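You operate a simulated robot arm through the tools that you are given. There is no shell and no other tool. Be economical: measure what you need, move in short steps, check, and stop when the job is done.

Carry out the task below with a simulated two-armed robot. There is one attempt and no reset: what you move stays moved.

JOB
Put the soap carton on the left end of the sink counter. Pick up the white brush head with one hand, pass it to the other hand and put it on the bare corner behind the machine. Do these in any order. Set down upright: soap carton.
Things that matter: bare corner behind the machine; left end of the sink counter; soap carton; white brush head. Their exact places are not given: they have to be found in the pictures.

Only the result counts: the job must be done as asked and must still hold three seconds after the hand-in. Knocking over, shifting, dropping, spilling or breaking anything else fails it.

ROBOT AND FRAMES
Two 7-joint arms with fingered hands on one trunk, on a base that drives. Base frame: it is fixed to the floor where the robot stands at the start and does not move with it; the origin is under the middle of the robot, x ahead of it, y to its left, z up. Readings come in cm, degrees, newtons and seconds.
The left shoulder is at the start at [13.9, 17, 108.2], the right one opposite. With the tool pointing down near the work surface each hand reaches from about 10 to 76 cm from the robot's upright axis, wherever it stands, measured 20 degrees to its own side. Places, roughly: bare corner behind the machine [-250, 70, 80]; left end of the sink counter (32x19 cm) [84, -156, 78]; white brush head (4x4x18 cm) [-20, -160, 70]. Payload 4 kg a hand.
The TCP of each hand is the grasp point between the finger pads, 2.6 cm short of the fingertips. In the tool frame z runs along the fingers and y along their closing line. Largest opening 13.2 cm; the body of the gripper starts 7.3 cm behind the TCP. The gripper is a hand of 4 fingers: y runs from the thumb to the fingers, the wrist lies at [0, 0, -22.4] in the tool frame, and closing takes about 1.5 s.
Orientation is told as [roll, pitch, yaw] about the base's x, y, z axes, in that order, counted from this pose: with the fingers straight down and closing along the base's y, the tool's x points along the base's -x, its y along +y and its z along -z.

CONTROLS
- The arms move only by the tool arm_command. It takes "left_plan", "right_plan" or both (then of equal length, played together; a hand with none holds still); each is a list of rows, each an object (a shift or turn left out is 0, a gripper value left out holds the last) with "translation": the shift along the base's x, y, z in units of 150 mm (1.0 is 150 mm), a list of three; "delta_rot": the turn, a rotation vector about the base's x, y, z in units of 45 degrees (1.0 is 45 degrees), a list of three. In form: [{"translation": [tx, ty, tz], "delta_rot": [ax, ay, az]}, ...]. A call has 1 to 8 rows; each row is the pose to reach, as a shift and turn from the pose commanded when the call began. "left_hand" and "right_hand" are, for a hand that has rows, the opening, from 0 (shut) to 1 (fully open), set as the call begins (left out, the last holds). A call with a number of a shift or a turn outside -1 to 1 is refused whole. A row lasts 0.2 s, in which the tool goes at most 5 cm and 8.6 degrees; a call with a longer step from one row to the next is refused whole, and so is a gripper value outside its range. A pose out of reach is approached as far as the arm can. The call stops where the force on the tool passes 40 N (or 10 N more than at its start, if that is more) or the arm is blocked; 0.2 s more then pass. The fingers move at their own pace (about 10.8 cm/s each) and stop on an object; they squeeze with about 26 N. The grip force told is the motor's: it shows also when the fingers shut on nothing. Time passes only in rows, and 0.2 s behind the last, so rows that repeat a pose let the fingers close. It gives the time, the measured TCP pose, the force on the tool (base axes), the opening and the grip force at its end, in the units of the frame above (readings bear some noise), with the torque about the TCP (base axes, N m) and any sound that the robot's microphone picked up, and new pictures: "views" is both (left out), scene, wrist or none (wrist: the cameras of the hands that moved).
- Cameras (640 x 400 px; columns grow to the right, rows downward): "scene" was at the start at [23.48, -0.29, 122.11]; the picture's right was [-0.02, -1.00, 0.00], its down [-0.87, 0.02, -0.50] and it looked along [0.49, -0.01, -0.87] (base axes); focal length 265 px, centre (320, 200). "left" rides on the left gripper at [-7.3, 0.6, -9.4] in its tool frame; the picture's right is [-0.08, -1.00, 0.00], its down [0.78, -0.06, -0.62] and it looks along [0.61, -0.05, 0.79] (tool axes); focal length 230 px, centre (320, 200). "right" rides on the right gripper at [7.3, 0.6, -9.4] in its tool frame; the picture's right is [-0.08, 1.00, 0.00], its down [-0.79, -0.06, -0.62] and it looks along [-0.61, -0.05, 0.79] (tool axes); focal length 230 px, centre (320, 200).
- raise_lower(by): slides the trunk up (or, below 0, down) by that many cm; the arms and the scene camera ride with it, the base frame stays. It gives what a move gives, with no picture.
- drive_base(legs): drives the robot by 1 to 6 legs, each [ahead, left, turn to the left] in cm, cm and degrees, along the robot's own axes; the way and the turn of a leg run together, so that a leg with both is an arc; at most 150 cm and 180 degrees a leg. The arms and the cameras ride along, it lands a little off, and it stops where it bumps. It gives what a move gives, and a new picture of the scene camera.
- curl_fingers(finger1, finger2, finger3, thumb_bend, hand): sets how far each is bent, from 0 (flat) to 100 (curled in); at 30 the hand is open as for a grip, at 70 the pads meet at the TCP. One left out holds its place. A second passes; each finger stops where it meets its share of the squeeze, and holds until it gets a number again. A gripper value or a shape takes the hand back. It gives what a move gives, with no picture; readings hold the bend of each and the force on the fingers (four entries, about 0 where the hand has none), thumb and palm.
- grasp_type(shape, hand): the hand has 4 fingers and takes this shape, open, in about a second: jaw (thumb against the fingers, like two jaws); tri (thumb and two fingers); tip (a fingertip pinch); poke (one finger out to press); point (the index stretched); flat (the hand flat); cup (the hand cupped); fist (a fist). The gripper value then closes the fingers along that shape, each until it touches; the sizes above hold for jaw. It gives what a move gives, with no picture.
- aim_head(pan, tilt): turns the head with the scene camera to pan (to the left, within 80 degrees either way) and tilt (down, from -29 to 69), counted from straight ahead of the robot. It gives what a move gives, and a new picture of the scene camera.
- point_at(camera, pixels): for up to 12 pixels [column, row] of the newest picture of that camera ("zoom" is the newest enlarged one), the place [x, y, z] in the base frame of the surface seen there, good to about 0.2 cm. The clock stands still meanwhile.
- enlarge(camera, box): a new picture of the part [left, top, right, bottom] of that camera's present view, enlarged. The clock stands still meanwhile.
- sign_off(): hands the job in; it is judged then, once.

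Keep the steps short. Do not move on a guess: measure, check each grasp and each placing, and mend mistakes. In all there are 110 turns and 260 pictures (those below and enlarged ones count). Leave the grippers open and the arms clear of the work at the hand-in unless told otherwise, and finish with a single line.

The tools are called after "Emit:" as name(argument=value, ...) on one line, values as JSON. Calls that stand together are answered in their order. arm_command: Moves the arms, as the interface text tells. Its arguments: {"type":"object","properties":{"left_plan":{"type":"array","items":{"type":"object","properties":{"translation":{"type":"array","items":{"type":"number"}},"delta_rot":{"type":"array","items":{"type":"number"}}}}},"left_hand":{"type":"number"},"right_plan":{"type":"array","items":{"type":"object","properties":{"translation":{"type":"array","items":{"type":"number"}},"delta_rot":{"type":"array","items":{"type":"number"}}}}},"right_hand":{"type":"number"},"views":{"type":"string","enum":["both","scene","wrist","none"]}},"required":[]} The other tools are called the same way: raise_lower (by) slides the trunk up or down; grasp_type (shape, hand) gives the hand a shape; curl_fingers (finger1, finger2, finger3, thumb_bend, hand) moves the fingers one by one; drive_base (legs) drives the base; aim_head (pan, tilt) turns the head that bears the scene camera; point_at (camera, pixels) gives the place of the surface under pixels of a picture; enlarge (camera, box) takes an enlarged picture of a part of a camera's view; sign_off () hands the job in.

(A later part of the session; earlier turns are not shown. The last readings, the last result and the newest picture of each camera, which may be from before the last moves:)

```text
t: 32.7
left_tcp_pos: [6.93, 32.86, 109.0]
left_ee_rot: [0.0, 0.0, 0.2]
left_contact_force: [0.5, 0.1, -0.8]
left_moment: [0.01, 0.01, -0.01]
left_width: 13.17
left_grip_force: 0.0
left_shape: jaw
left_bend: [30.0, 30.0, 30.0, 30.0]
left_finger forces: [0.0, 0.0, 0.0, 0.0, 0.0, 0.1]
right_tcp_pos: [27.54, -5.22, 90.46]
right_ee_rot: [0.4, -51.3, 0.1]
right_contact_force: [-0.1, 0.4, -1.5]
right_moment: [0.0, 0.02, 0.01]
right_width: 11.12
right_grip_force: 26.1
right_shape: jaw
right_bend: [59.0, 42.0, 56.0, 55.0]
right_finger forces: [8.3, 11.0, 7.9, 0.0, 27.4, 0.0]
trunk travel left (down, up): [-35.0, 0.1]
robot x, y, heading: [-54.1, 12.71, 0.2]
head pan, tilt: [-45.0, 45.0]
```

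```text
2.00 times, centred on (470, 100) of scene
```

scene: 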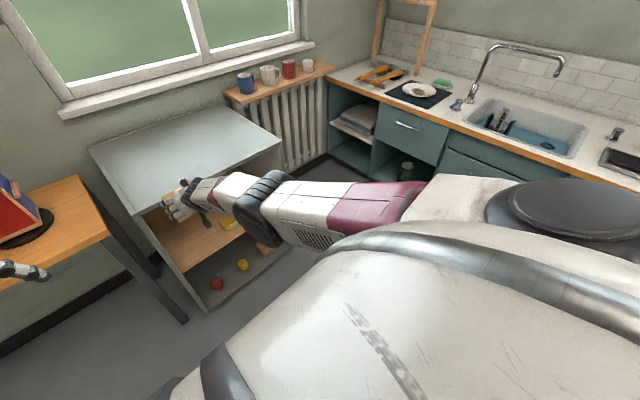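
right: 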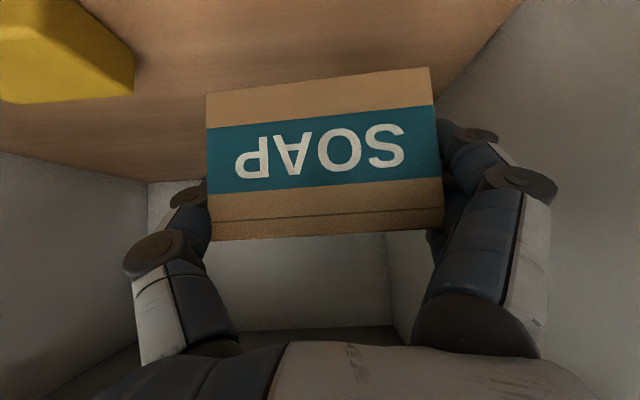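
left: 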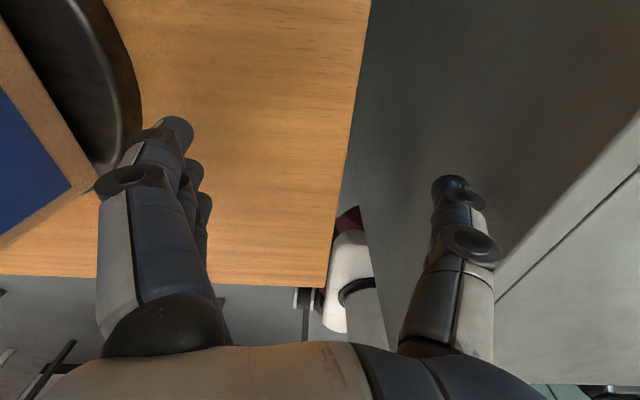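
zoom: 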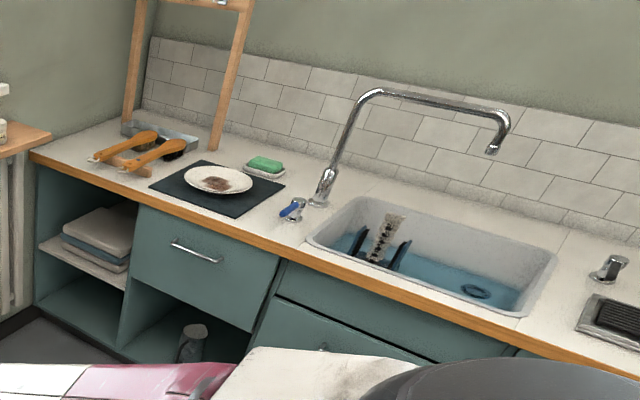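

The carton sits unchanged in the hand. I'll measure the free patch at the counter's left end and the brush head.

Emit:
point_at(camera="zoom", pixels=[[32, 153], [125, 122], [60, 150], [95, 140], [95, 160], [115, 143], [150, 172], [130, 164], [125, 130], [395, 218], [375, 260], [355, 240]])

Emit:
enlarge(camera="scene", box=[315, 50, 415, 112])

Emit:
enlarge(camera="scene", box=[460, 90, 580, 165])

```text
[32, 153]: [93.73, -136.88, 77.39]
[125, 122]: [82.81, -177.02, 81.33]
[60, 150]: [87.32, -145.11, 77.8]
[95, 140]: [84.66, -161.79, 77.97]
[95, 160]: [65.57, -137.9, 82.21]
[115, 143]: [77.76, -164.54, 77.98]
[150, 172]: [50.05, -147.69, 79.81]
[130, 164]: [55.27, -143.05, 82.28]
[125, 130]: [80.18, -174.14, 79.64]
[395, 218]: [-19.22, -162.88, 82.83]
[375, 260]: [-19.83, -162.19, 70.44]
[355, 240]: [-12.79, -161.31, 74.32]
```

```text
6.40 times, centred on (365, 81) of scene
```

zoom: 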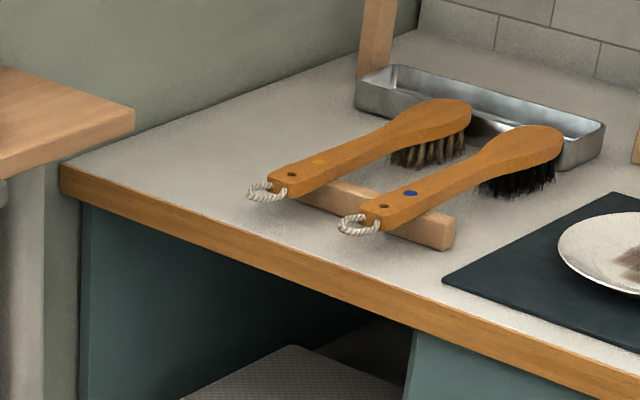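

```text
5.33 times, centred on (520, 128) of scene
```

zoom: 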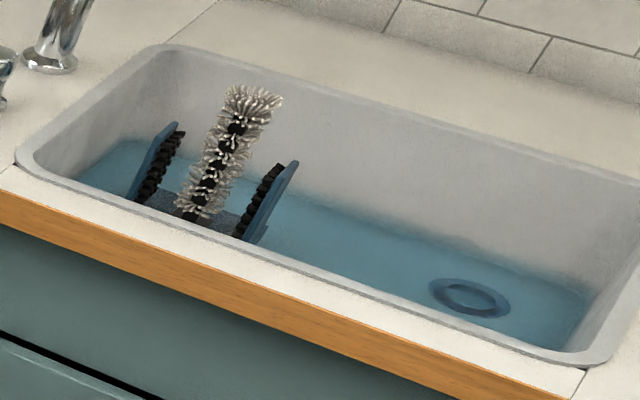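

The left brush handle ends near x 65, so the area around [84,-156] is free. Before travelling I'll tuck the left hand back and up, and raise the right hand 9 cm while restoring its −46° pitch.

Emit:
arm_command(left_plan=[{"translation": [-0.2, 0, 0.15]}, {"translation": [-0.4, 0, 0.3]}, {"translation": [-0.6, 0, 0.45]}, {"translation": [-0.8, 0, 0.6]}, {"translation": [-1.0, 0, 0.8]}, {"translation": [-1.0, 0, 0.8]}], right_plan=[{"translation": [-0.05, 0, 0.12], "delta_rot": [0, 0.03, 0]}, {"translation": [-0.1, 0, 0.24], "delta_rot": [0, 0.06, 0]}, {"translation": [-0.2, 0, 0.36], "delta_rot": [0, 0.09, 0]}, {"translation": [-0.2, 0, 0.48], "delta_rot": [0, 0.113, 0]}, {"translation": [-0.2, 0, 0.6], "delta_rot": [0, 0.113, 0]}, {"translation": [-0.2, 0, 0.6], "delta_rot": [0, 0.113, 0]}], views="both")

```text
t: 34.1
left_tcp_pos: [-7.98, 32.97, 120.38]
left_ee_rot: [0.0, 0.0, 0.0]
left_contact_force: [0.4, 0.3, -0.1]
left_moment: [-0.03, -0.01, 0.0]
left_width: 13.17
left_grip_force: 0.1
left_shape: jaw
left_bend: [30.0, 30.0, 30.0, 30.0]
left_finger forces: [0.0, 0.1, 0.0, 0.0, 0.1, 0.0]
right_tcp_pos: [24.81, -4.87, 99.54]
right_ee_rot: [0.5, -46.3, 0.0]
right_contact_force: [0.4, -0.6, -1.2]
right_moment: [-0.01, 0.02, 0.03]
right_width: 11.11
right_grip_force: 26.2
right_shape: jaw
right_bend: [59.0, 42.0, 56.0, 55.0]
right_finger forces: [7.9, 10.3, 7.9, 0.1, 26.2, 0.0]
trunk travel left (down, up): [-35.0, 0.1]
robot x, y, heading: [-54.12, 12.97, 0.2]
head pan, tilt: [-45.0, 45.0]
```

scene: 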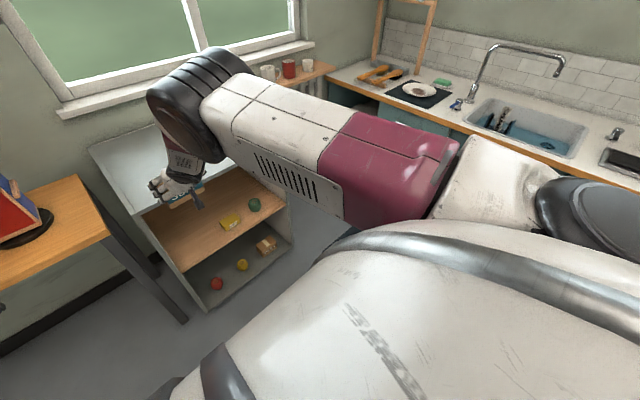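
right: 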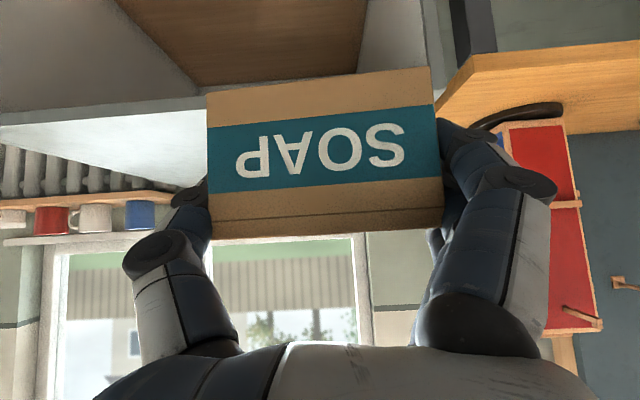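
left: 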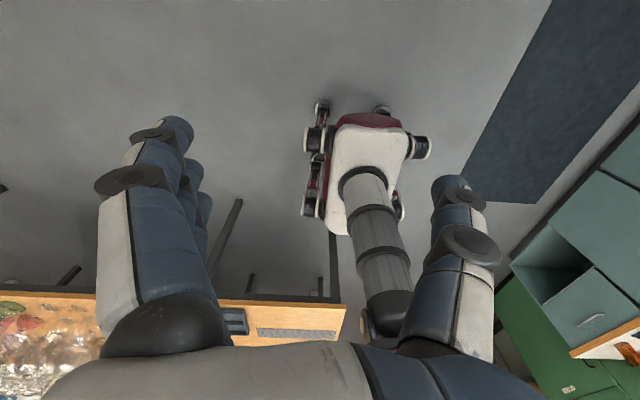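

Both arms are ready and the carton is steady. I'll turn to heading −42°, then drive to about (0,−65), in front of the counter's left part.

Emit:
drive_base(legs=[[0, 0, -42], [92, -22, 0]])

```text
t: 40.9
left_tcp_pos: [48.09, -79.63, 120.63]
left_ee_rot: [0.0, 0.0, -41.3]
left_contact_force: [0.7, -0.1, -0.5]
left_moment: [-0.01, -0.01, 0.02]
left_width: 13.18
left_grip_force: 0.0
left_shape: jaw
left_bend: [30.0, 30.0, 30.0, 30.0]
left_finger forces: [0.0, 0.1, 0.0, 0.0, 0.0, 0.0]
right_tcp_pos: [47.52, -129.64, 99.51]
right_ee_rot: [0.5, -46.2, -41.3]
right_contact_force: [-0.6, 0.9, -1.5]
right_moment: [0.01, -0.01, 0.01]
right_width: 11.09
right_grip_force: 26.3
right_shape: jaw
right_bend: [59.0, 42.0, 56.0, 55.0]
right_finger forces: [8.0, 10.1, 7.9, 0.1, 26.0, 0.0]
trunk travel left (down, up): [-35.0, 0.1]
robot x, y, heading: [-0.34, -64.31, -41.2]
head pan, tilt: [-45.0, 45.0]
```

scene: 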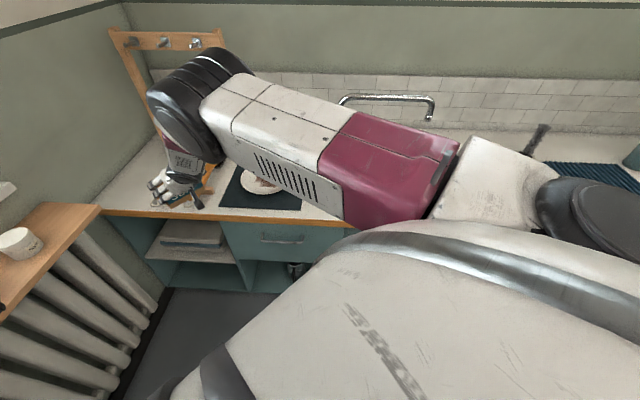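

Now about 44 cm short of the spot. I'll view the counter end from here before entering.

Emit:
aim_head(pan=-20, tilt=40)

Emit:
enlarge(camera="right", box=[0, 0, 640, 400])

```text
t: 41.8
left_tcp_pos: [48.03, -79.55, 120.61]
left_ee_rot: [0.1, 0.1, -41.3]
left_contact_force: [0.1, -0.5, 0.0]
left_moment: [0.03, -0.01, -0.01]
left_width: 13.21
left_grip_force: 0.1
left_shape: jaw
left_bend: [30.0, 30.0, 30.0, 30.0]
left_finger forces: [0.0, 0.0, 0.1, 0.0, 0.0, 0.1]
right_tcp_pos: [47.52, -129.72, 99.73]
right_ee_rot: [0.4, -46.2, -41.5]
right_contact_force: [-0.9, -0.5, -1.5]
right_moment: [0.02, 0.05, 0.0]
right_width: 11.09
right_grip_force: 25.4
right_shape: jaw
right_bend: [59.0, 42.0, 56.0, 55.0]
right_finger forces: [8.0, 10.2, 7.9, 0.0, 26.1, 0.0]
trunk travel left (down, up): [-35.0, 0.1]
robot x, y, heading: [-0.13, -64.25, -41.3]
head pan, tilt: [-20.0, 40.0]
```

scene: 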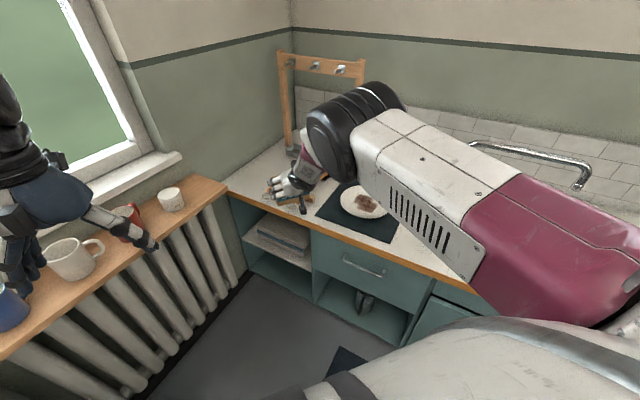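

```text
1.00 times, centred on (320, 200) of right (not enlarged: the box is as wide or as high as the picture)
```

zoom: 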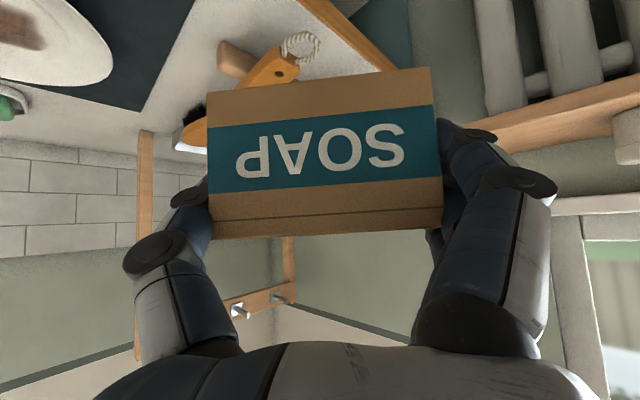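

There is a clear way in: the carton bottom is at z≈94, above the handles (82) and the sill (90), and the left hand (120) is above the mugs. I'll drive 30 cm ahead first.

Emit:
drive_base(legs=[[30, 5, 0]])

Emit:
enlarge(camera="right", box=[0, 0, 640, 400])

```text
t: 43.9
left_tcp_pos: [74.12, -95.82, 120.55]
left_ee_rot: [0.1, 0.1, -41.4]
left_contact_force: [0.3, 0.1, -0.5]
left_moment: [0.03, 0.01, 0.01]
left_width: 13.16
left_grip_force: 0.0
left_shape: jaw
left_bend: [30.0, 30.0, 30.0, 30.0]
left_finger forces: [0.0, 0.1, 0.1, 0.0, 0.0, 0.0]
right_tcp_pos: [73.51, -145.88, 99.68]
right_ee_rot: [0.5, -46.2, -41.4]
right_contact_force: [-0.4, -0.6, -1.6]
right_moment: [0.01, 0.01, 0.01]
right_width: 11.09
right_grip_force: 26.0
right_shape: jaw
right_bend: [59.0, 42.0, 56.0, 55.0]
right_finger forces: [8.0, 10.2, 7.9, 0.1, 26.1, 0.1]
trunk travel left (down, up): [-35.0, 0.1]
robot x, y, heading: [26.33, -80.43, -41.1]
head pan, tilt: [-20.0, 40.0]
```

scene: 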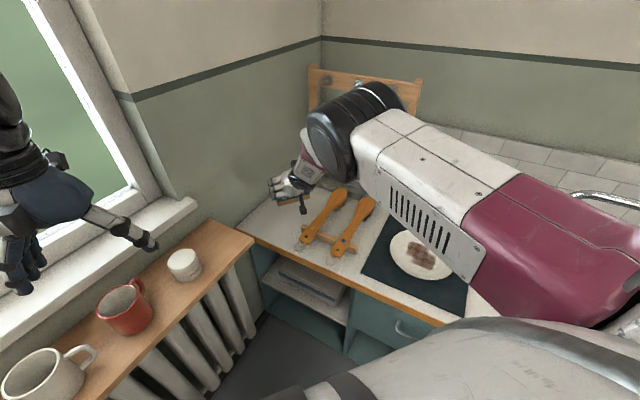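

```text
1.00 times, centred on (320, 200) of right (not enlarged: the box is as wide or as high as the picture)
```

zoom: 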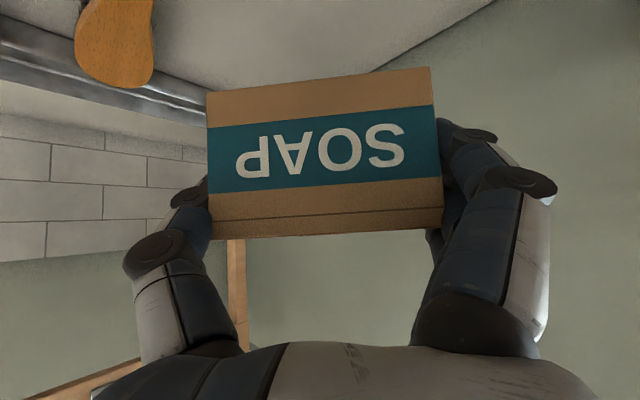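

Now I'll measure the left brush's left edge, the counter's left edge and the tray, and look at the free patch.

Emit:
point_at(camera="scene", pixels=[[302, 240], [305, 232], [330, 203], [338, 190], [245, 232], [290, 225], [270, 215], [300, 205], [318, 210], [150, 240]])

Emit:
point_at(camera="right", pixels=[[115, 85], [153, 60], [190, 85], [200, 110], [300, 60], [380, 65], [300, 20]])

```text
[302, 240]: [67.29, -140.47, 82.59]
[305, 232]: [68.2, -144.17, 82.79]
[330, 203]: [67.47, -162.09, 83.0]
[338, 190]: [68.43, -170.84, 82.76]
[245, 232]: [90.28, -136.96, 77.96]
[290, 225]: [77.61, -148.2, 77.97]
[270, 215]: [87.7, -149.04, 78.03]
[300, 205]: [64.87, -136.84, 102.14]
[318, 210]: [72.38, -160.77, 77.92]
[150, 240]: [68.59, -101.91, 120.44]
```

```text
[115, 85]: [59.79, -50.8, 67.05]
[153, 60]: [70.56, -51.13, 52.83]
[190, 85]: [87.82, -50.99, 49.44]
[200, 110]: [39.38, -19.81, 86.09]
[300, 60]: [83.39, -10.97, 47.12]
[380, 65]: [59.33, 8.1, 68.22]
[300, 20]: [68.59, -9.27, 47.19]
```

The free patch spans x 71–95, y −140 to −168. I'll pull the left hand back 10 cm for margin from the window, then drive 13 cm ahead.

Emit:
arm_command(left_plan=[{"translation": [-0.17, 0.15, 0]}, {"translation": [-0.34, 0.3, 0]}, {"translation": [-0.5, 0.44, 0.1]}, {"translation": [-0.5, 0.44, 0.1]}], views="none")

Emit:
drive_base(legs=[[13.2, 0.8, 0]])

Emit:
enlarge(camera="right", box=[0, 0, 640, 400])

```text
t: 44.9
left_tcp_pos: [66.69, -89.75, 122.04]
left_ee_rot: [-4.8, -0.1, -40.5]
left_contact_force: [0.2, 0.3, 1.2]
left_moment: [0.0, 0.02, -0.07]
left_width: 13.16
left_grip_force: 0.1
left_shape: jaw
left_bend: [30.0, 30.0, 30.0, 30.0]
left_finger forces: [0.0, 0.0, 0.0, 0.0, 0.0, 0.0]
left hand out of reach, approached as far as the arm can: row 3, 4
right_tcp_pos: [73.48, -145.8, 99.58]
right_ee_rot: [0.3, -46.2, -41.5]
right_contact_force: [-0.1, 0.0, -1.6]
right_moment: [0.04, 0.01, -0.02]
right_width: 11.1
right_grip_force: 26.3
right_shape: jaw
right_bend: [59.0, 42.0, 56.0, 55.0]
right_finger forces: [7.9, 10.2, 7.9, 0.0, 26.1, 0.0]
trunk travel left (down, up): [-35.0, 0.1]
robot x, y, heading: [26.04, -80.93, -41.5]
head pan, tilt: [-20.0, 40.0]
```

```text
t: 46.2
left_tcp_pos: [76.87, -97.84, 122.04]
left_ee_rot: [-4.7, 0.2, -40.5]
left_contact_force: [0.7, -0.7, -0.6]
left_moment: [0.01, 0.04, 0.03]
left_width: 13.2
left_grip_force: 0.1
left_shape: jaw
left_bend: [30.0, 30.0, 30.0, 30.0]
left_finger forces: [0.1, 0.0, 0.0, 0.1, 0.0, 0.1]
right_tcp_pos: [83.74, -154.02, 99.61]
right_ee_rot: [0.5, -46.1, -41.5]
right_contact_force: [0.3, 0.0, -1.7]
right_moment: [-0.01, 0.02, 0.0]
right_width: 11.09
right_grip_force: 25.9
right_shape: jaw
right_bend: [59.0, 42.0, 56.0, 55.0]
right_finger forces: [8.0, 10.2, 8.0, 0.0, 26.2, 0.1]
trunk travel left (down, up): [-35.0, 0.1]
robot x, y, heading: [36.58, -88.87, -41.3]
head pan, tilt: [-20.0, 40.0]
```

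scene: 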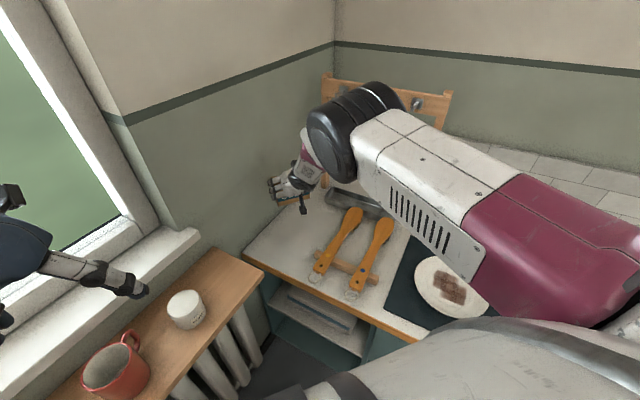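

```text
1.00 times, centred on (320, 200) of right (not enlarged: the box is as wide or as high as the picture)
```

zoom: 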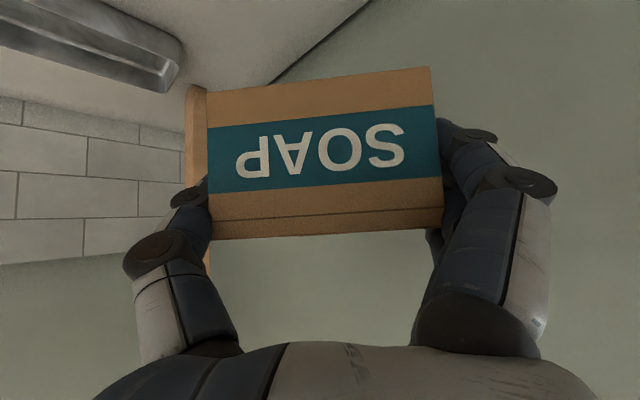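

Over the free patch. I'll lower 14 cm, stopping just above the counter (contact expected at TCP z≈83.7).

Emit:
arm_command(right_plan=[{"translation": [0, 0, -0.2]}, {"translation": [0, 0, -0.4]}, {"translation": [0, 0, -0.6]}, {"translation": [0, 0, -0.8]}, {"translation": [0, 0, -0.93]}, {"translation": [0, 0, -0.93]}], views="both")

```text
t: 47.6
left_tcp_pos: [76.83, -97.69, 122.07]
left_ee_rot: [-5.3, 0.1, -40.6]
left_contact_force: [0.5, 0.0, 0.0]
left_moment: [0.02, 0.0, 0.04]
left_width: 13.18
left_grip_force: 0.0
left_shape: jaw
left_bend: [30.0, 30.0, 30.0, 30.0]
left_finger forces: [0.1, 0.0, 0.0, 0.0, 0.0, 0.0]
right_tcp_pos: [83.38, -153.89, 85.61]
right_ee_rot: [0.4, -46.2, -41.5]
right_contact_force: [0.1, -0.4, -2.0]
right_moment: [0.02, -0.04, -0.01]
right_width: 11.05
right_grip_force: 25.5
right_shape: jaw
right_bend: [59.0, 42.0, 56.0, 55.0]
right_finger forces: [7.7, 9.3, 7.7, 0.0, 24.7, 0.0]
right hand out of reach, approached as far as the arm can: row 5
trunk travel left (down, up): [-35.0, 0.1]
robot x, y, heading: [36.64, -88.34, -41.6]
head pan, tilt: [-20.0, 40.0]
```

scene: 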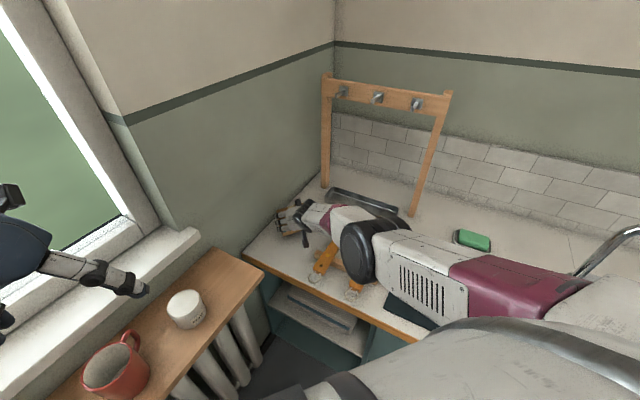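
right: 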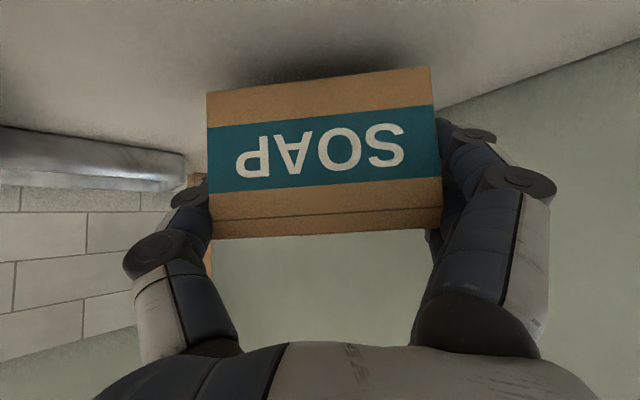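

The arm is nearly straight and its elbow hangs lower. I'll check its height over the brushes before going further.

Emit:
point_at(camera="scene", pixels=[[360, 240], [375, 270], [350, 255], [330, 225], [365, 280], [390, 285], [292, 222]])

Emit:
enlarge(camera="scene", box=[240, 170, 480, 320])

```text
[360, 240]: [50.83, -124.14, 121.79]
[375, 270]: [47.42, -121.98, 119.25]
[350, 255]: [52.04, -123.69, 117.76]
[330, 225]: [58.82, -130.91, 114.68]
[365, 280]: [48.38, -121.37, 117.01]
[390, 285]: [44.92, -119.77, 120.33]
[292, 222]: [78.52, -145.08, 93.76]
```

```text
2.67 times, centred on (360, 245) of scene
```

zoom: 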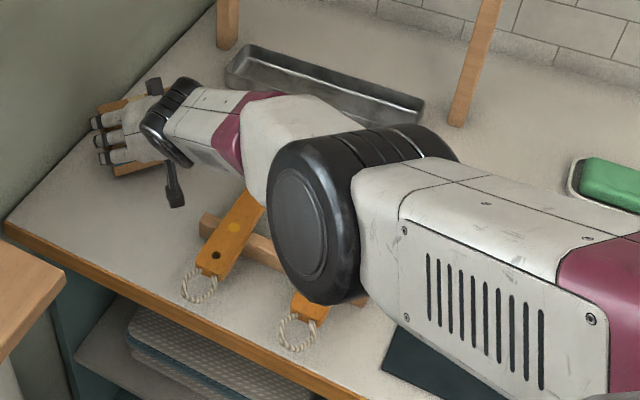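

The elbow is at z≈118, so it is safe. I'll use the trunk to lower the last bit: 1.6 cm now.

Emit:
raise_lower(by=-1.6)

Emit:
enlarge(camera="right", box=[160, 30, 480, 230])

```text
t: 48.2
left_tcp_pos: [76.81, -97.77, 120.46]
left_ee_rot: [-4.5, 0.2, -40.6]
left_contact_force: [-1.6, -0.1, -0.6]
left_moment: [-0.02, -0.05, -0.02]
left_width: 13.21
left_grip_force: 0.0
left_shape: jaw
left_bend: [30.0, 30.0, 30.0, 30.0]
left_finger forces: [0.0, 0.1, 0.1, 0.0, 0.0, 0.0]
right_tcp_pos: [83.48, -153.99, 84.14]
right_ee_rot: [0.4, -46.3, -41.6]
right_contact_force: [0.0, -0.3, -1.9]
right_moment: [0.02, 0.0, -0.01]
right_width: 11.07
right_grip_force: 26.2
right_shape: jaw
right_bend: [60.0, 42.0, 56.0, 55.0]
right_finger forces: [7.6, 9.1, 7.6, 0.1, 24.4, 0.0]
trunk travel left (down, up): [-33.4, 1.7]
robot x, y, heading: [36.34, -88.45, -41.6]
head pan, tilt: [-20.0, 40.0]
```

```text
2.00 times, centred on (320, 130) of right
```

zoom: 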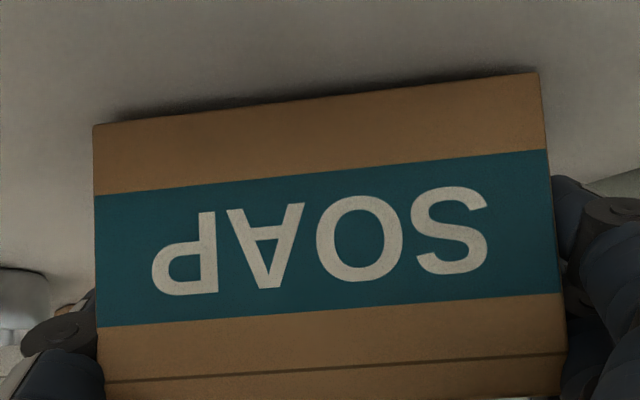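

Very near, but not yet touching (force z −1.9, unchanged). Lowering another 0.5 cm.

Emit:
raise_lower(by=-0.5)

Emit:
raise_lower(by=-0.3)

```text
t: 48.8
left_tcp_pos: [76.76, -97.72, 119.93]
left_ee_rot: [-4.7, 0.3, -40.6]
left_contact_force: [0.1, -0.2, -0.6]
left_moment: [0.01, 0.02, 0.0]
left_width: 13.22
left_grip_force: 0.1
left_shape: jaw
left_bend: [30.0, 30.0, 30.0, 30.0]
left_finger forces: [0.1, 0.0, 0.0, 0.1, 0.0, 0.0]
right_tcp_pos: [83.38, -154.02, 83.81]
right_ee_rot: [0.6, -46.4, -41.7]
right_contact_force: [0.1, 0.3, 2.3]
right_moment: [-0.12, 0.0, -0.04]
right_width: 11.04
right_grip_force: 26.1
right_shape: jaw
right_bend: [60.0, 43.0, 57.0, 55.0]
right_finger forces: [7.7, 9.8, 7.6, 0.1, 24.9, 0.0]
trunk travel left (down, up): [-32.9, 2.2]
robot x, y, heading: [36.56, -88.32, -41.3]
head pan, tilt: [-20.0, 40.0]
```

```text
t: 49.3
left_tcp_pos: [76.7, -97.64, 119.69]
left_ee_rot: [-4.7, 0.1, -40.5]
left_contact_force: [-0.8, 0.3, 0.2]
left_moment: [0.01, -0.01, 0.02]
left_width: 13.21
left_grip_force: 0.1
left_shape: jaw
left_bend: [30.0, 30.0, 30.0, 30.0]
left_finger forces: [0.1, 0.0, 0.0, 0.0, 0.0, 0.0]
right_tcp_pos: [83.27, -154.01, 83.85]
right_ee_rot: [0.4, -46.6, -41.7]
right_contact_force: [-0.6, -1.1, 14.0]
right_moment: [-0.09, -0.05, -0.02]
right_width: 11.05
right_grip_force: 26.1
right_shape: jaw
right_bend: [60.0, 43.0, 57.0, 55.0]
right_finger forces: [7.7, 9.2, 7.6, 0.0, 25.3, 0.0]
trunk travel left (down, up): [-32.6, 2.5]
robot x, y, heading: [36.6, -88.63, -41.3]
head pan, tilt: [-20.0, 40.0]
```

Contact (14 N upward), so the carton is resting on the counter. I'll open the hand.

Emit:
arm_command(right_plan=[{"translation": [0, 0, 0]}, {"translation": [0, 0, 0]}, {"translation": [0, 0, 0]}, {"translation": [0, 0, 0]}, {"translation": [0, 0, 0]}], right_hand=1)

```text
t: 50.5
left_tcp_pos: [76.79, -97.9, 119.56]
left_ee_rot: [-4.7, 0.1, -40.6]
left_contact_force: [-0.1, -0.2, 0.0]
left_moment: [-0.02, 0.03, -0.01]
left_width: 13.2
left_grip_force: 0.1
left_shape: jaw
left_bend: [30.0, 30.0, 30.0, 30.0]
left_finger forces: [0.0, 0.0, 0.0, 0.1, 0.0, 0.0]
right_tcp_pos: [83.43, -154.1, 83.51]
right_ee_rot: [0.4, -46.3, -41.6]
right_contact_force: [-0.8, 0.1, -0.5]
right_moment: [-0.02, -0.01, -0.02]
right_width: 13.19
right_grip_force: 0.1
right_shape: jaw
right_bend: [30.0, 30.0, 30.0, 30.0]
right_finger forces: [0.0, 0.3, 0.1, 0.0, 0.1, 0.0]
trunk travel left (down, up): [-32.6, 2.5]
robot x, y, heading: [36.24, -88.4, -41.4]
head pan, tilt: [-20.0, 40.0]
```

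scene: 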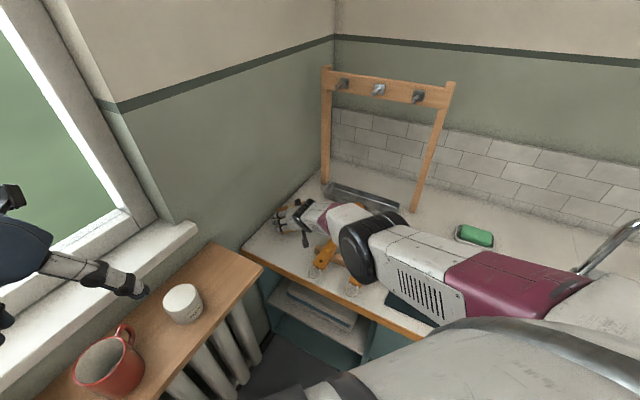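
right: 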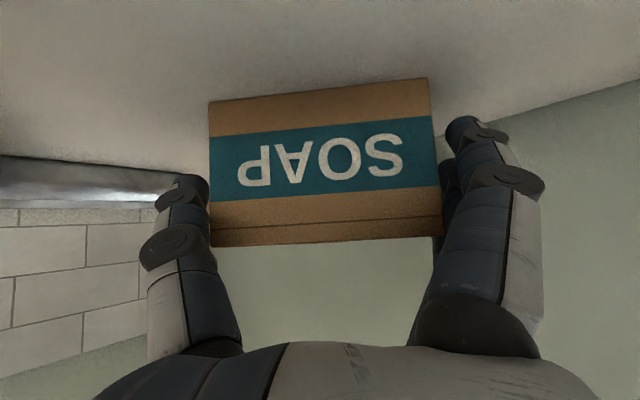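

The carton stands free. I'll retreat the hand back and up along the tool axis.

Emit:
arm_command(right_plan=[{"translation": [-0.1, 0.088, 0.13]}, {"translation": [-0.22, 0.19, 0.28]}, {"translation": [-0.33, 0.29, 0.42]}, {"translation": [-0.45, 0.4, 0.57]}, {"translation": [-0.5, 0.44, 0.8]}, {"translation": [-0.5, 0.44, 1.0]}])

```text
t: 52.1
left_tcp_pos: [76.87, -97.85, 119.72]
left_ee_rot: [-4.7, 0.1, -40.4]
left_contact_force: [0.7, 0.1, -0.6]
left_moment: [-0.01, -0.01, 0.0]
left_width: 13.21
left_grip_force: 0.0
left_shape: jaw
left_bend: [30.0, 30.0, 30.0, 30.0]
left_finger forces: [0.1, 0.0, 0.0, 0.0, 0.0, 0.1]
right_tcp_pos: [73.09, -150.67, 98.09]
right_ee_rot: [2.6, -45.6, -47.8]
right_contact_force: [0.2, 1.1, 0.4]
right_moment: [-0.01, 0.04, -0.02]
right_width: 13.2
right_grip_force: 0.1
right_shape: jaw
right_bend: [30.0, 30.0, 30.0, 30.0]
right_finger forces: [0.0, 0.1, 0.0, 0.0, 0.0, 0.0]
trunk travel left (down, up): [-32.6, 2.5]
robot x, y, heading: [36.34, -88.55, -41.7]
head pan, tilt: [-20.0, 40.0]
stopped in row 6 (right hand): the arm was blocked; the commanded pose is now the measured one
```

scene: 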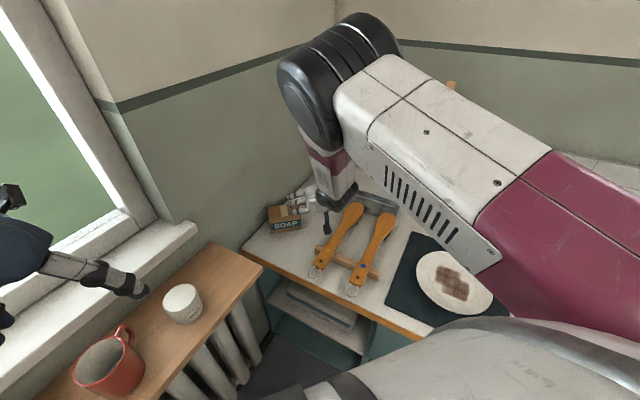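
right: 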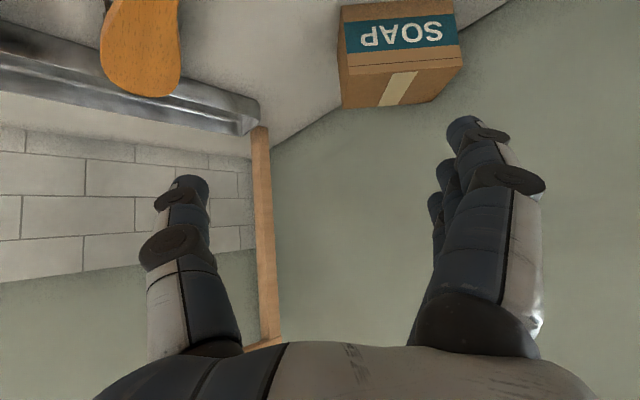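

The carton stands upright on the counter's left end. I'll confirm its position and back off.

Emit:
point_at(camera="scene", pixels=[[285, 226], [272, 232], [300, 228], [285, 213]])

Emit:
drive_base(legs=[[-44, -4, 0]])

```text
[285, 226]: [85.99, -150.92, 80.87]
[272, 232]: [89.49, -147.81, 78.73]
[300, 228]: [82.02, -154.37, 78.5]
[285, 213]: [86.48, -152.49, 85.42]
```

```text
t: 54.8
left_tcp_pos: [40.5, -71.21, 119.78]
left_ee_rot: [-4.8, 0.2, -41.6]
left_contact_force: [-0.6, 0.3, 0.0]
left_moment: [0.01, 0.02, 0.01]
left_width: 13.19
left_grip_force: 0.0
left_shape: jaw
left_bend: [30.0, 30.0, 30.0, 30.0]
left_finger forces: [0.0, 0.0, 0.0, 0.0, 0.0, 0.0]
right_tcp_pos: [35.93, -124.03, 98.01]
right_ee_rot: [2.4, -45.5, -48.7]
right_contact_force: [0.2, -0.8, -0.7]
right_moment: [-0.02, -0.02, -0.04]
right_width: 13.22
right_grip_force: 0.0
right_shape: jaw
right_bend: [30.0, 30.0, 30.0, 30.0]
right_finger forces: [0.0, 0.0, 0.0, 0.0, 0.0, 0.1]
trunk travel left (down, up): [-32.6, 2.5]
robot x, y, heading: [0.03, -61.31, -42.5]
head pan, tilt: [-20.0, 40.0]
```

scene: 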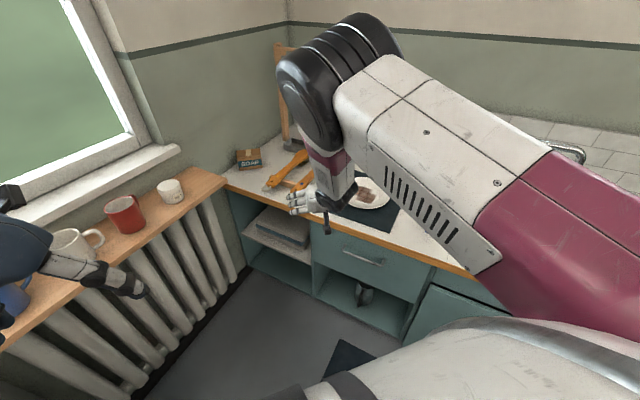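

The carton rests near (87,−153), within the area. Now for the brush head. First I'll fold the right hand back toward me and point it straight down.

Emit:
arm_command(right_plan=[{"translation": [-0.16, 0.15, 0.05], "delta_rot": [0.11, 0.12, 0.02]}, {"translation": [-0.33, 0.3, 0.1], "delta_rot": [0.22, 0.245, 0.04]}, {"translation": [-0.49, 0.45, 0.15], "delta_rot": [0.33, 0.37, 0.06]}, {"translation": [-0.65, 0.6, 0.2], "delta_rot": [0.44, 0.49, 0.08]}, {"translation": [-0.8, 0.75, 0.25], "delta_rot": [0.55, 0.61, 0.1]}, {"translation": [-0.98, 0.9, 0.3], "delta_rot": [0.66, 0.735, 0.12]}, {"translation": [-0.98, 0.9, 0.3], "delta_rot": [0.66, 0.735, 0.12]}])

```text
t: 56.4
left_tcp_pos: [40.53, -71.39, 119.62]
left_ee_rot: [-4.8, 0.2, -41.5]
left_contact_force: [-0.1, -0.1, 0.1]
left_moment: [0.01, 0.0, 0.0]
left_width: 13.2
left_grip_force: 0.1
left_shape: jaw
left_bend: [30.0, 30.0, 30.0, 30.0]
left_finger forces: [0.0, 0.0, 0.1, 0.0, 0.1, 0.0]
right_tcp_pos: [21.4, -110.56, 102.49]
right_ee_rot: [-0.3, -1.2, -41.7]
right_contact_force: [1.3, -0.5, -0.2]
right_moment: [-0.02, 0.02, 0.04]
right_width: 13.21
right_grip_force: 0.1
right_shape: jaw
right_bend: [30.0, 30.0, 30.0, 30.0]
right_finger forces: [0.1, 0.0, 0.1, 0.0, 0.0, 0.0]
trunk travel left (down, up): [-32.6, 2.5]
robot x, y, heading: [-0.12, -61.27, -42.5]
head pan, tilt: [-20.0, 40.0]
```

scene: 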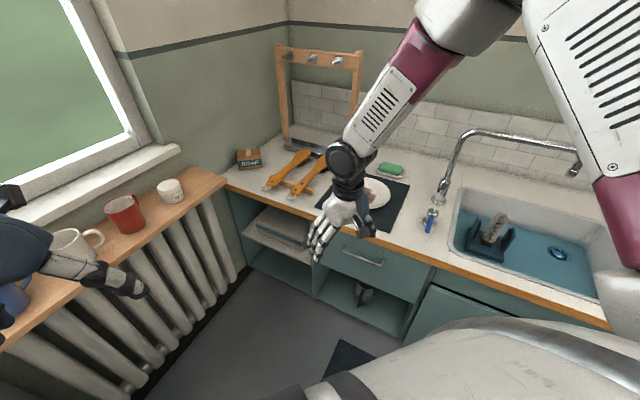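
right: 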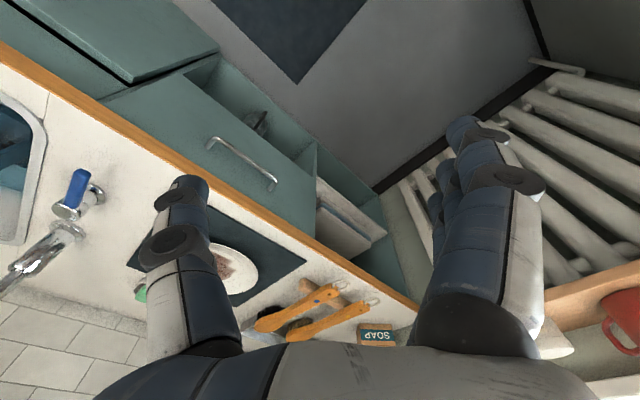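

Clean. Now I'll turn to face the counter (heading −90°) with the right hand well short of it.

Emit:
drive_base(legs=[[0, 0, -47.5]])

Emit:
aim_head(pan=-12, tilt=40)

Emit:
enlarge(camera="scene", box=[240, 100, 480, 250])

```text
t: 59.0
left_tcp_pos: [20.08, -97.67, 119.66]
left_ee_rot: [-4.7, 0.2, -88.9]
left_contact_force: [1.0, -1.0, -0.3]
left_moment: [-0.01, 0.03, -0.04]
left_width: 13.18
left_grip_force: 0.1
left_shape: jaw
left_bend: [30.0, 30.0, 30.0, 30.0]
left_finger forces: [0.1, 0.1, 0.0, 0.1, 0.0, 0.0]
right_tcp_pos: [-21.66, -110.23, 102.52]
right_ee_rot: [-0.2, -1.3, -89.1]
right_contact_force: [0.0, -0.2, 0.0]
right_moment: [0.04, 0.01, 0.01]
right_width: 13.21
right_grip_force: 0.0
right_shape: jaw
right_bend: [30.0, 30.0, 30.0, 30.0]
right_finger forces: [0.0, 0.1, 0.0, 0.1, 0.0, 0.0]
trunk travel left (down, up): [-32.6, 2.5]
robot x, y, heading: [0.13, -61.6, -89.7]
head pan, tilt: [-20.0, 40.0]
```

scene: 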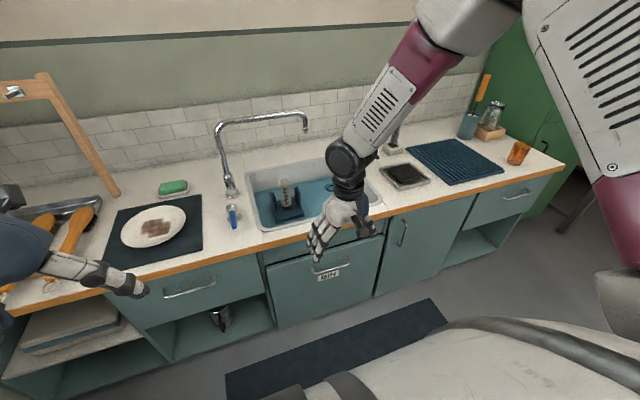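

```text
t: 59.6
left_tcp_pos: [20.22, -97.62, 119.7]
left_ee_rot: [-4.6, 0.2, -88.9]
left_contact_force: [-0.1, 0.1, 0.7]
left_moment: [-0.01, -0.01, 0.0]
left_width: 13.17
left_grip_force: 0.1
left_shape: jaw
left_bend: [30.0, 30.0, 30.0, 30.0]
left_finger forces: [0.0, 0.0, 0.1, 0.0, 0.0, 0.0]
right_tcp_pos: [-21.73, -110.17, 102.53]
right_ee_rot: [-0.2, -1.2, -89.1]
right_contact_force: [-0.1, 0.9, 0.3]
right_moment: [-0.01, 0.01, -0.01]
right_width: 13.16
right_grip_force: 0.0
right_shape: jaw
right_bend: [30.0, 30.0, 30.0, 30.0]
right_finger forces: [0.0, 0.1, 0.1, 0.1, 0.1, 0.1]
trunk travel left (down, up): [-32.6, 2.5]
robot x, y, heading: [0.13, -61.21, -89.9]
head pan, tilt: [-12.0, 40.0]
```

scene: 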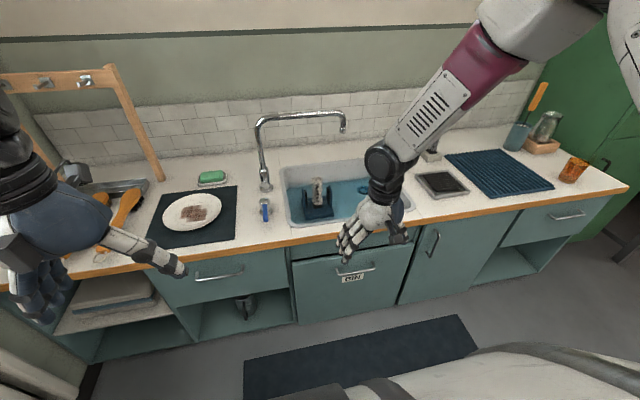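

```text
2.67 times, centred on (360, 175) of scene
```

zoom: 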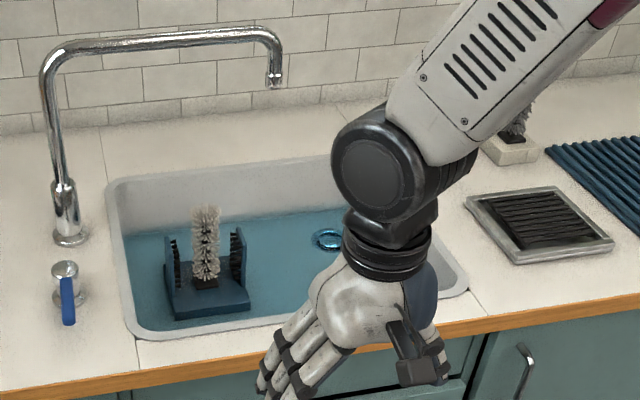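

Emit:
point_at(camera="zoom", pixels=[[207, 210], [205, 245], [205, 272], [204, 285], [172, 245], [237, 235], [170, 290], [245, 290], [274, 75], [160, 40], [55, 80], [67, 265]])

Emit:
enlarge(camera="scene", box=[280, 160, 360, 210])

```text
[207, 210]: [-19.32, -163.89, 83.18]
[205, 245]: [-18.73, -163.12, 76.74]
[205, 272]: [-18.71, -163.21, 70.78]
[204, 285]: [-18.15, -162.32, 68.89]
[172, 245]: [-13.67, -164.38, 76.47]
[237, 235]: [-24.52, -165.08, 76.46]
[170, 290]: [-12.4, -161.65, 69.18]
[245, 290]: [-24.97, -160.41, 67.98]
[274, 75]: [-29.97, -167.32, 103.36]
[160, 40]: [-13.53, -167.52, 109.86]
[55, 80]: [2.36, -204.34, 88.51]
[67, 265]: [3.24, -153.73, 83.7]
```

```text
8.00 times, centred on (320, 185) of scene
```

zoom: 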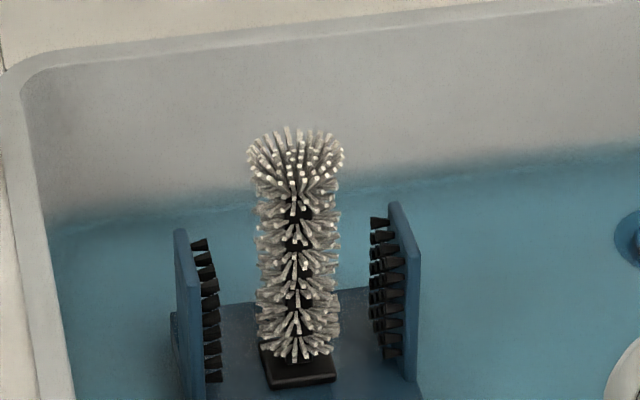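

The brush head stands loose at (−19,−163.4), top z 83, between two side plates (tops ≈77.5). The faucet spout runs above it at z≥103, y −167. So I'll approach from my side with the right hand tilted 45° and a narrowed opening. First I'll tilt the hand here in free space.

Emit:
arm_command(right_plan=[{"translation": [0, -0.16, 0], "delta_rot": [-0.167, 0, 0]}, {"translation": [0, -0.33, 0], "delta_rot": [-0.333, 0, 0]}, {"translation": [0, -0.5, 0], "delta_rot": [-0.5, 0, 0]}, {"translation": [0, -0.67, 0], "delta_rot": [-0.667, 0, 0]}, {"translation": [0, -0.83, 0], "delta_rot": [-0.833, 0, 0]}, {"translation": [0, -1.0, 0], "delta_rot": [-1, 0, 0]}, {"translation": [0, -1.0, 0], "delta_rot": [-1, 0, 0]}], right_hand=0.6)

```text
t: 61.4
left_tcp_pos: [20.21, -97.71, 119.68]
left_ee_rot: [-4.6, 0.3, -88.9]
left_contact_force: [-0.3, 0.0, -0.4]
left_moment: [-0.01, 0.0, -0.03]
left_width: 13.17
left_grip_force: 0.0
left_shape: jaw
left_bend: [30.0, 30.0, 30.0, 30.0]
left_finger forces: [0.0, 0.0, 0.1, 0.1, 0.1, 0.1]
right_tcp_pos: [-24.94, -125.75, 102.81]
right_ee_rot: [2.5, -46.7, -95.6]
right_contact_force: [-0.2, 0.7, 0.2]
right_moment: [-0.03, -0.02, -0.01]
right_width: 7.95
right_grip_force: 0.0
right_shape: jaw
right_bend: [71.0, 71.0, 71.0, 70.0]
right_finger forces: [0.0, 0.0, 0.0, 0.0, 0.0, 0.0]
trunk travel left (down, up): [-32.6, 2.5]
robot x, y, heading: [0.3, -61.26, -89.9]
head pan, tilt: [-12.0, 40.0]
stopped in row 7 (right hand): the arm was blocked; the commanded pose is now the measured one
```

scene: 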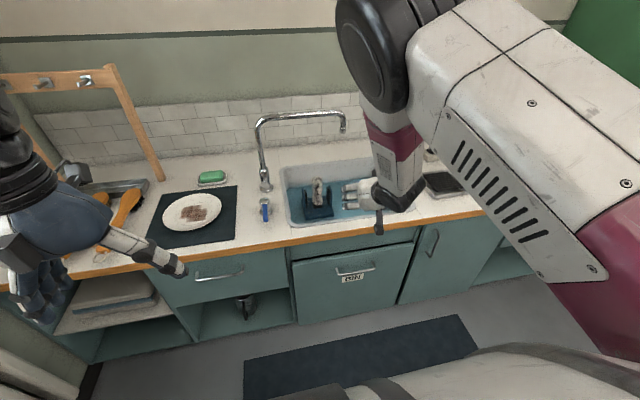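
right: 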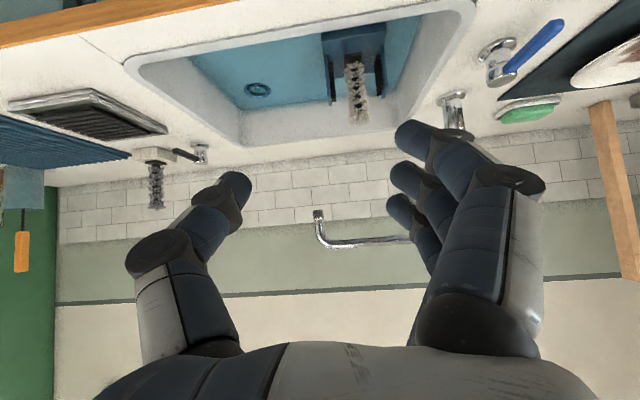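

The hand is tilted, though with 6° of yaw. I'll measure the elbow and forearm to check clearance from the faucet, and measure the brush from the right camera.

Emit:
point_at(camera="scene", pixels=[[370, 30], [345, 40], [395, 135], [400, 180], [410, 50], [345, 115], [318, 182]])

Emit:
point_at(camera="right", pixels=[[357, 115], [355, 95], [352, 65], [319, 215], [360, 243], [205, 230], [430, 150]])

```text
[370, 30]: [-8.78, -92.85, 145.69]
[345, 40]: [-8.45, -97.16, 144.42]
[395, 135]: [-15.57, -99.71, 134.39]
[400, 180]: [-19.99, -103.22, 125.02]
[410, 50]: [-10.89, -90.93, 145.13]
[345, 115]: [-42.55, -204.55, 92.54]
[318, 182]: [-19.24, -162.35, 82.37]
```

```text
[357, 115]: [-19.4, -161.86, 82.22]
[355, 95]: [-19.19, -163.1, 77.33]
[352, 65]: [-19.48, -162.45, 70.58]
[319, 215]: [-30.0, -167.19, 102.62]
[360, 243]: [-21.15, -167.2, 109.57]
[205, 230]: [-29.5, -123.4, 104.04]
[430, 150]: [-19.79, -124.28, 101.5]
```

Brush centre ≈ (−19.2,−163.9), top 83.2. I'll drive 22 cm ahead and 5.7 cm left, then lower the trunk 18 cm in front of the faucet.

Emit:
drive_base(legs=[[22, 5.7, 0]])

Emit:
raise_lower(by=-17)

Emit:
enlarge(camera="right", box=[0, 0, 640, 400])

```text
t: 63.2
left_tcp_pos: [26.21, -119.9, 119.68]
left_ee_rot: [-4.7, 0.2, -88.7]
left_contact_force: [0.1, -0.3, -0.4]
left_moment: [0.0, -0.04, 0.03]
left_width: 13.18
left_grip_force: 0.0
left_shape: jaw
left_bend: [30.0, 30.0, 30.0, 30.0]
left_finger forces: [0.1, 0.0, 0.1, 0.0, 0.0, 0.1]
right_tcp_pos: [-18.94, -148.05, 102.86]
right_ee_rot: [2.5, -46.7, -95.5]
right_contact_force: [-0.8, 0.6, 0.1]
right_moment: [0.01, -0.02, -0.03]
right_width: 7.97
right_grip_force: 0.0
right_shape: jaw
right_bend: [71.0, 71.0, 71.0, 70.0]
right_finger forces: [0.0, 0.1, 0.0, 0.1, 0.0, 0.0]
trunk travel left (down, up): [-32.6, 2.5]
robot x, y, heading: [6.15, -83.45, -89.7]
head pan, tilt: [-12.0, 40.0]
```

scene: 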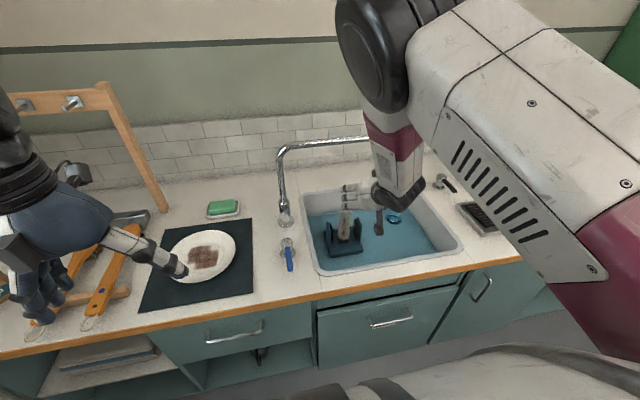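

```text
t: 65.1
left_tcp_pos: [25.89, -121.97, 97.21]
left_ee_rot: [-8.9, 10.7, -87.8]
left_contact_force: [0.4, 0.4, -0.1]
left_moment: [0.02, 0.0, 0.0]
left_width: 13.18
left_grip_force: 0.1
left_shape: jaw
left_bend: [30.0, 30.0, 30.0, 30.0]
left_finger forces: [0.1, 0.0, 0.1, 0.1, 0.0, 0.0]
right_tcp_pos: [-21.59, -147.54, 85.22]
right_ee_rot: [5.1, -45.9, -101.3]
right_contact_force: [-0.1, -0.2, -0.1]
right_moment: [-0.02, -0.01, 0.01]
right_width: 7.96
right_grip_force: 0.0
right_shape: jaw
right_bend: [71.0, 71.0, 71.0, 70.0]
right_finger forces: [0.0, 0.1, 0.1, 0.0, 0.0, 0.1]
trunk travel left (down, up): [-15.6, 19.5]
robot x, y, heading: [6.23, -83.72, -89.6]
head pan, tilt: [-12.0, 40.0]
```

```text
1.00 times, centred on (320, 200) of right (not enlarged: the box is as wide or as high as the picture)
```

zoom: 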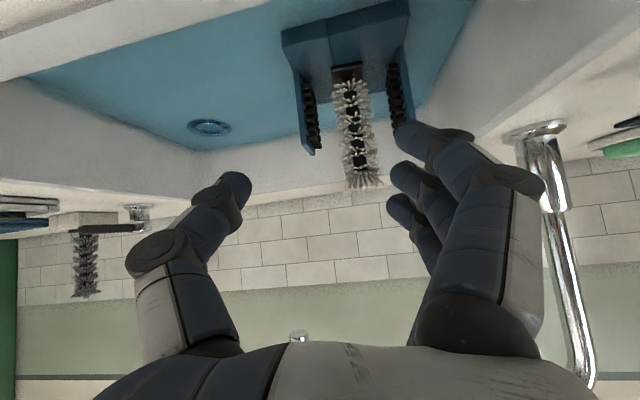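

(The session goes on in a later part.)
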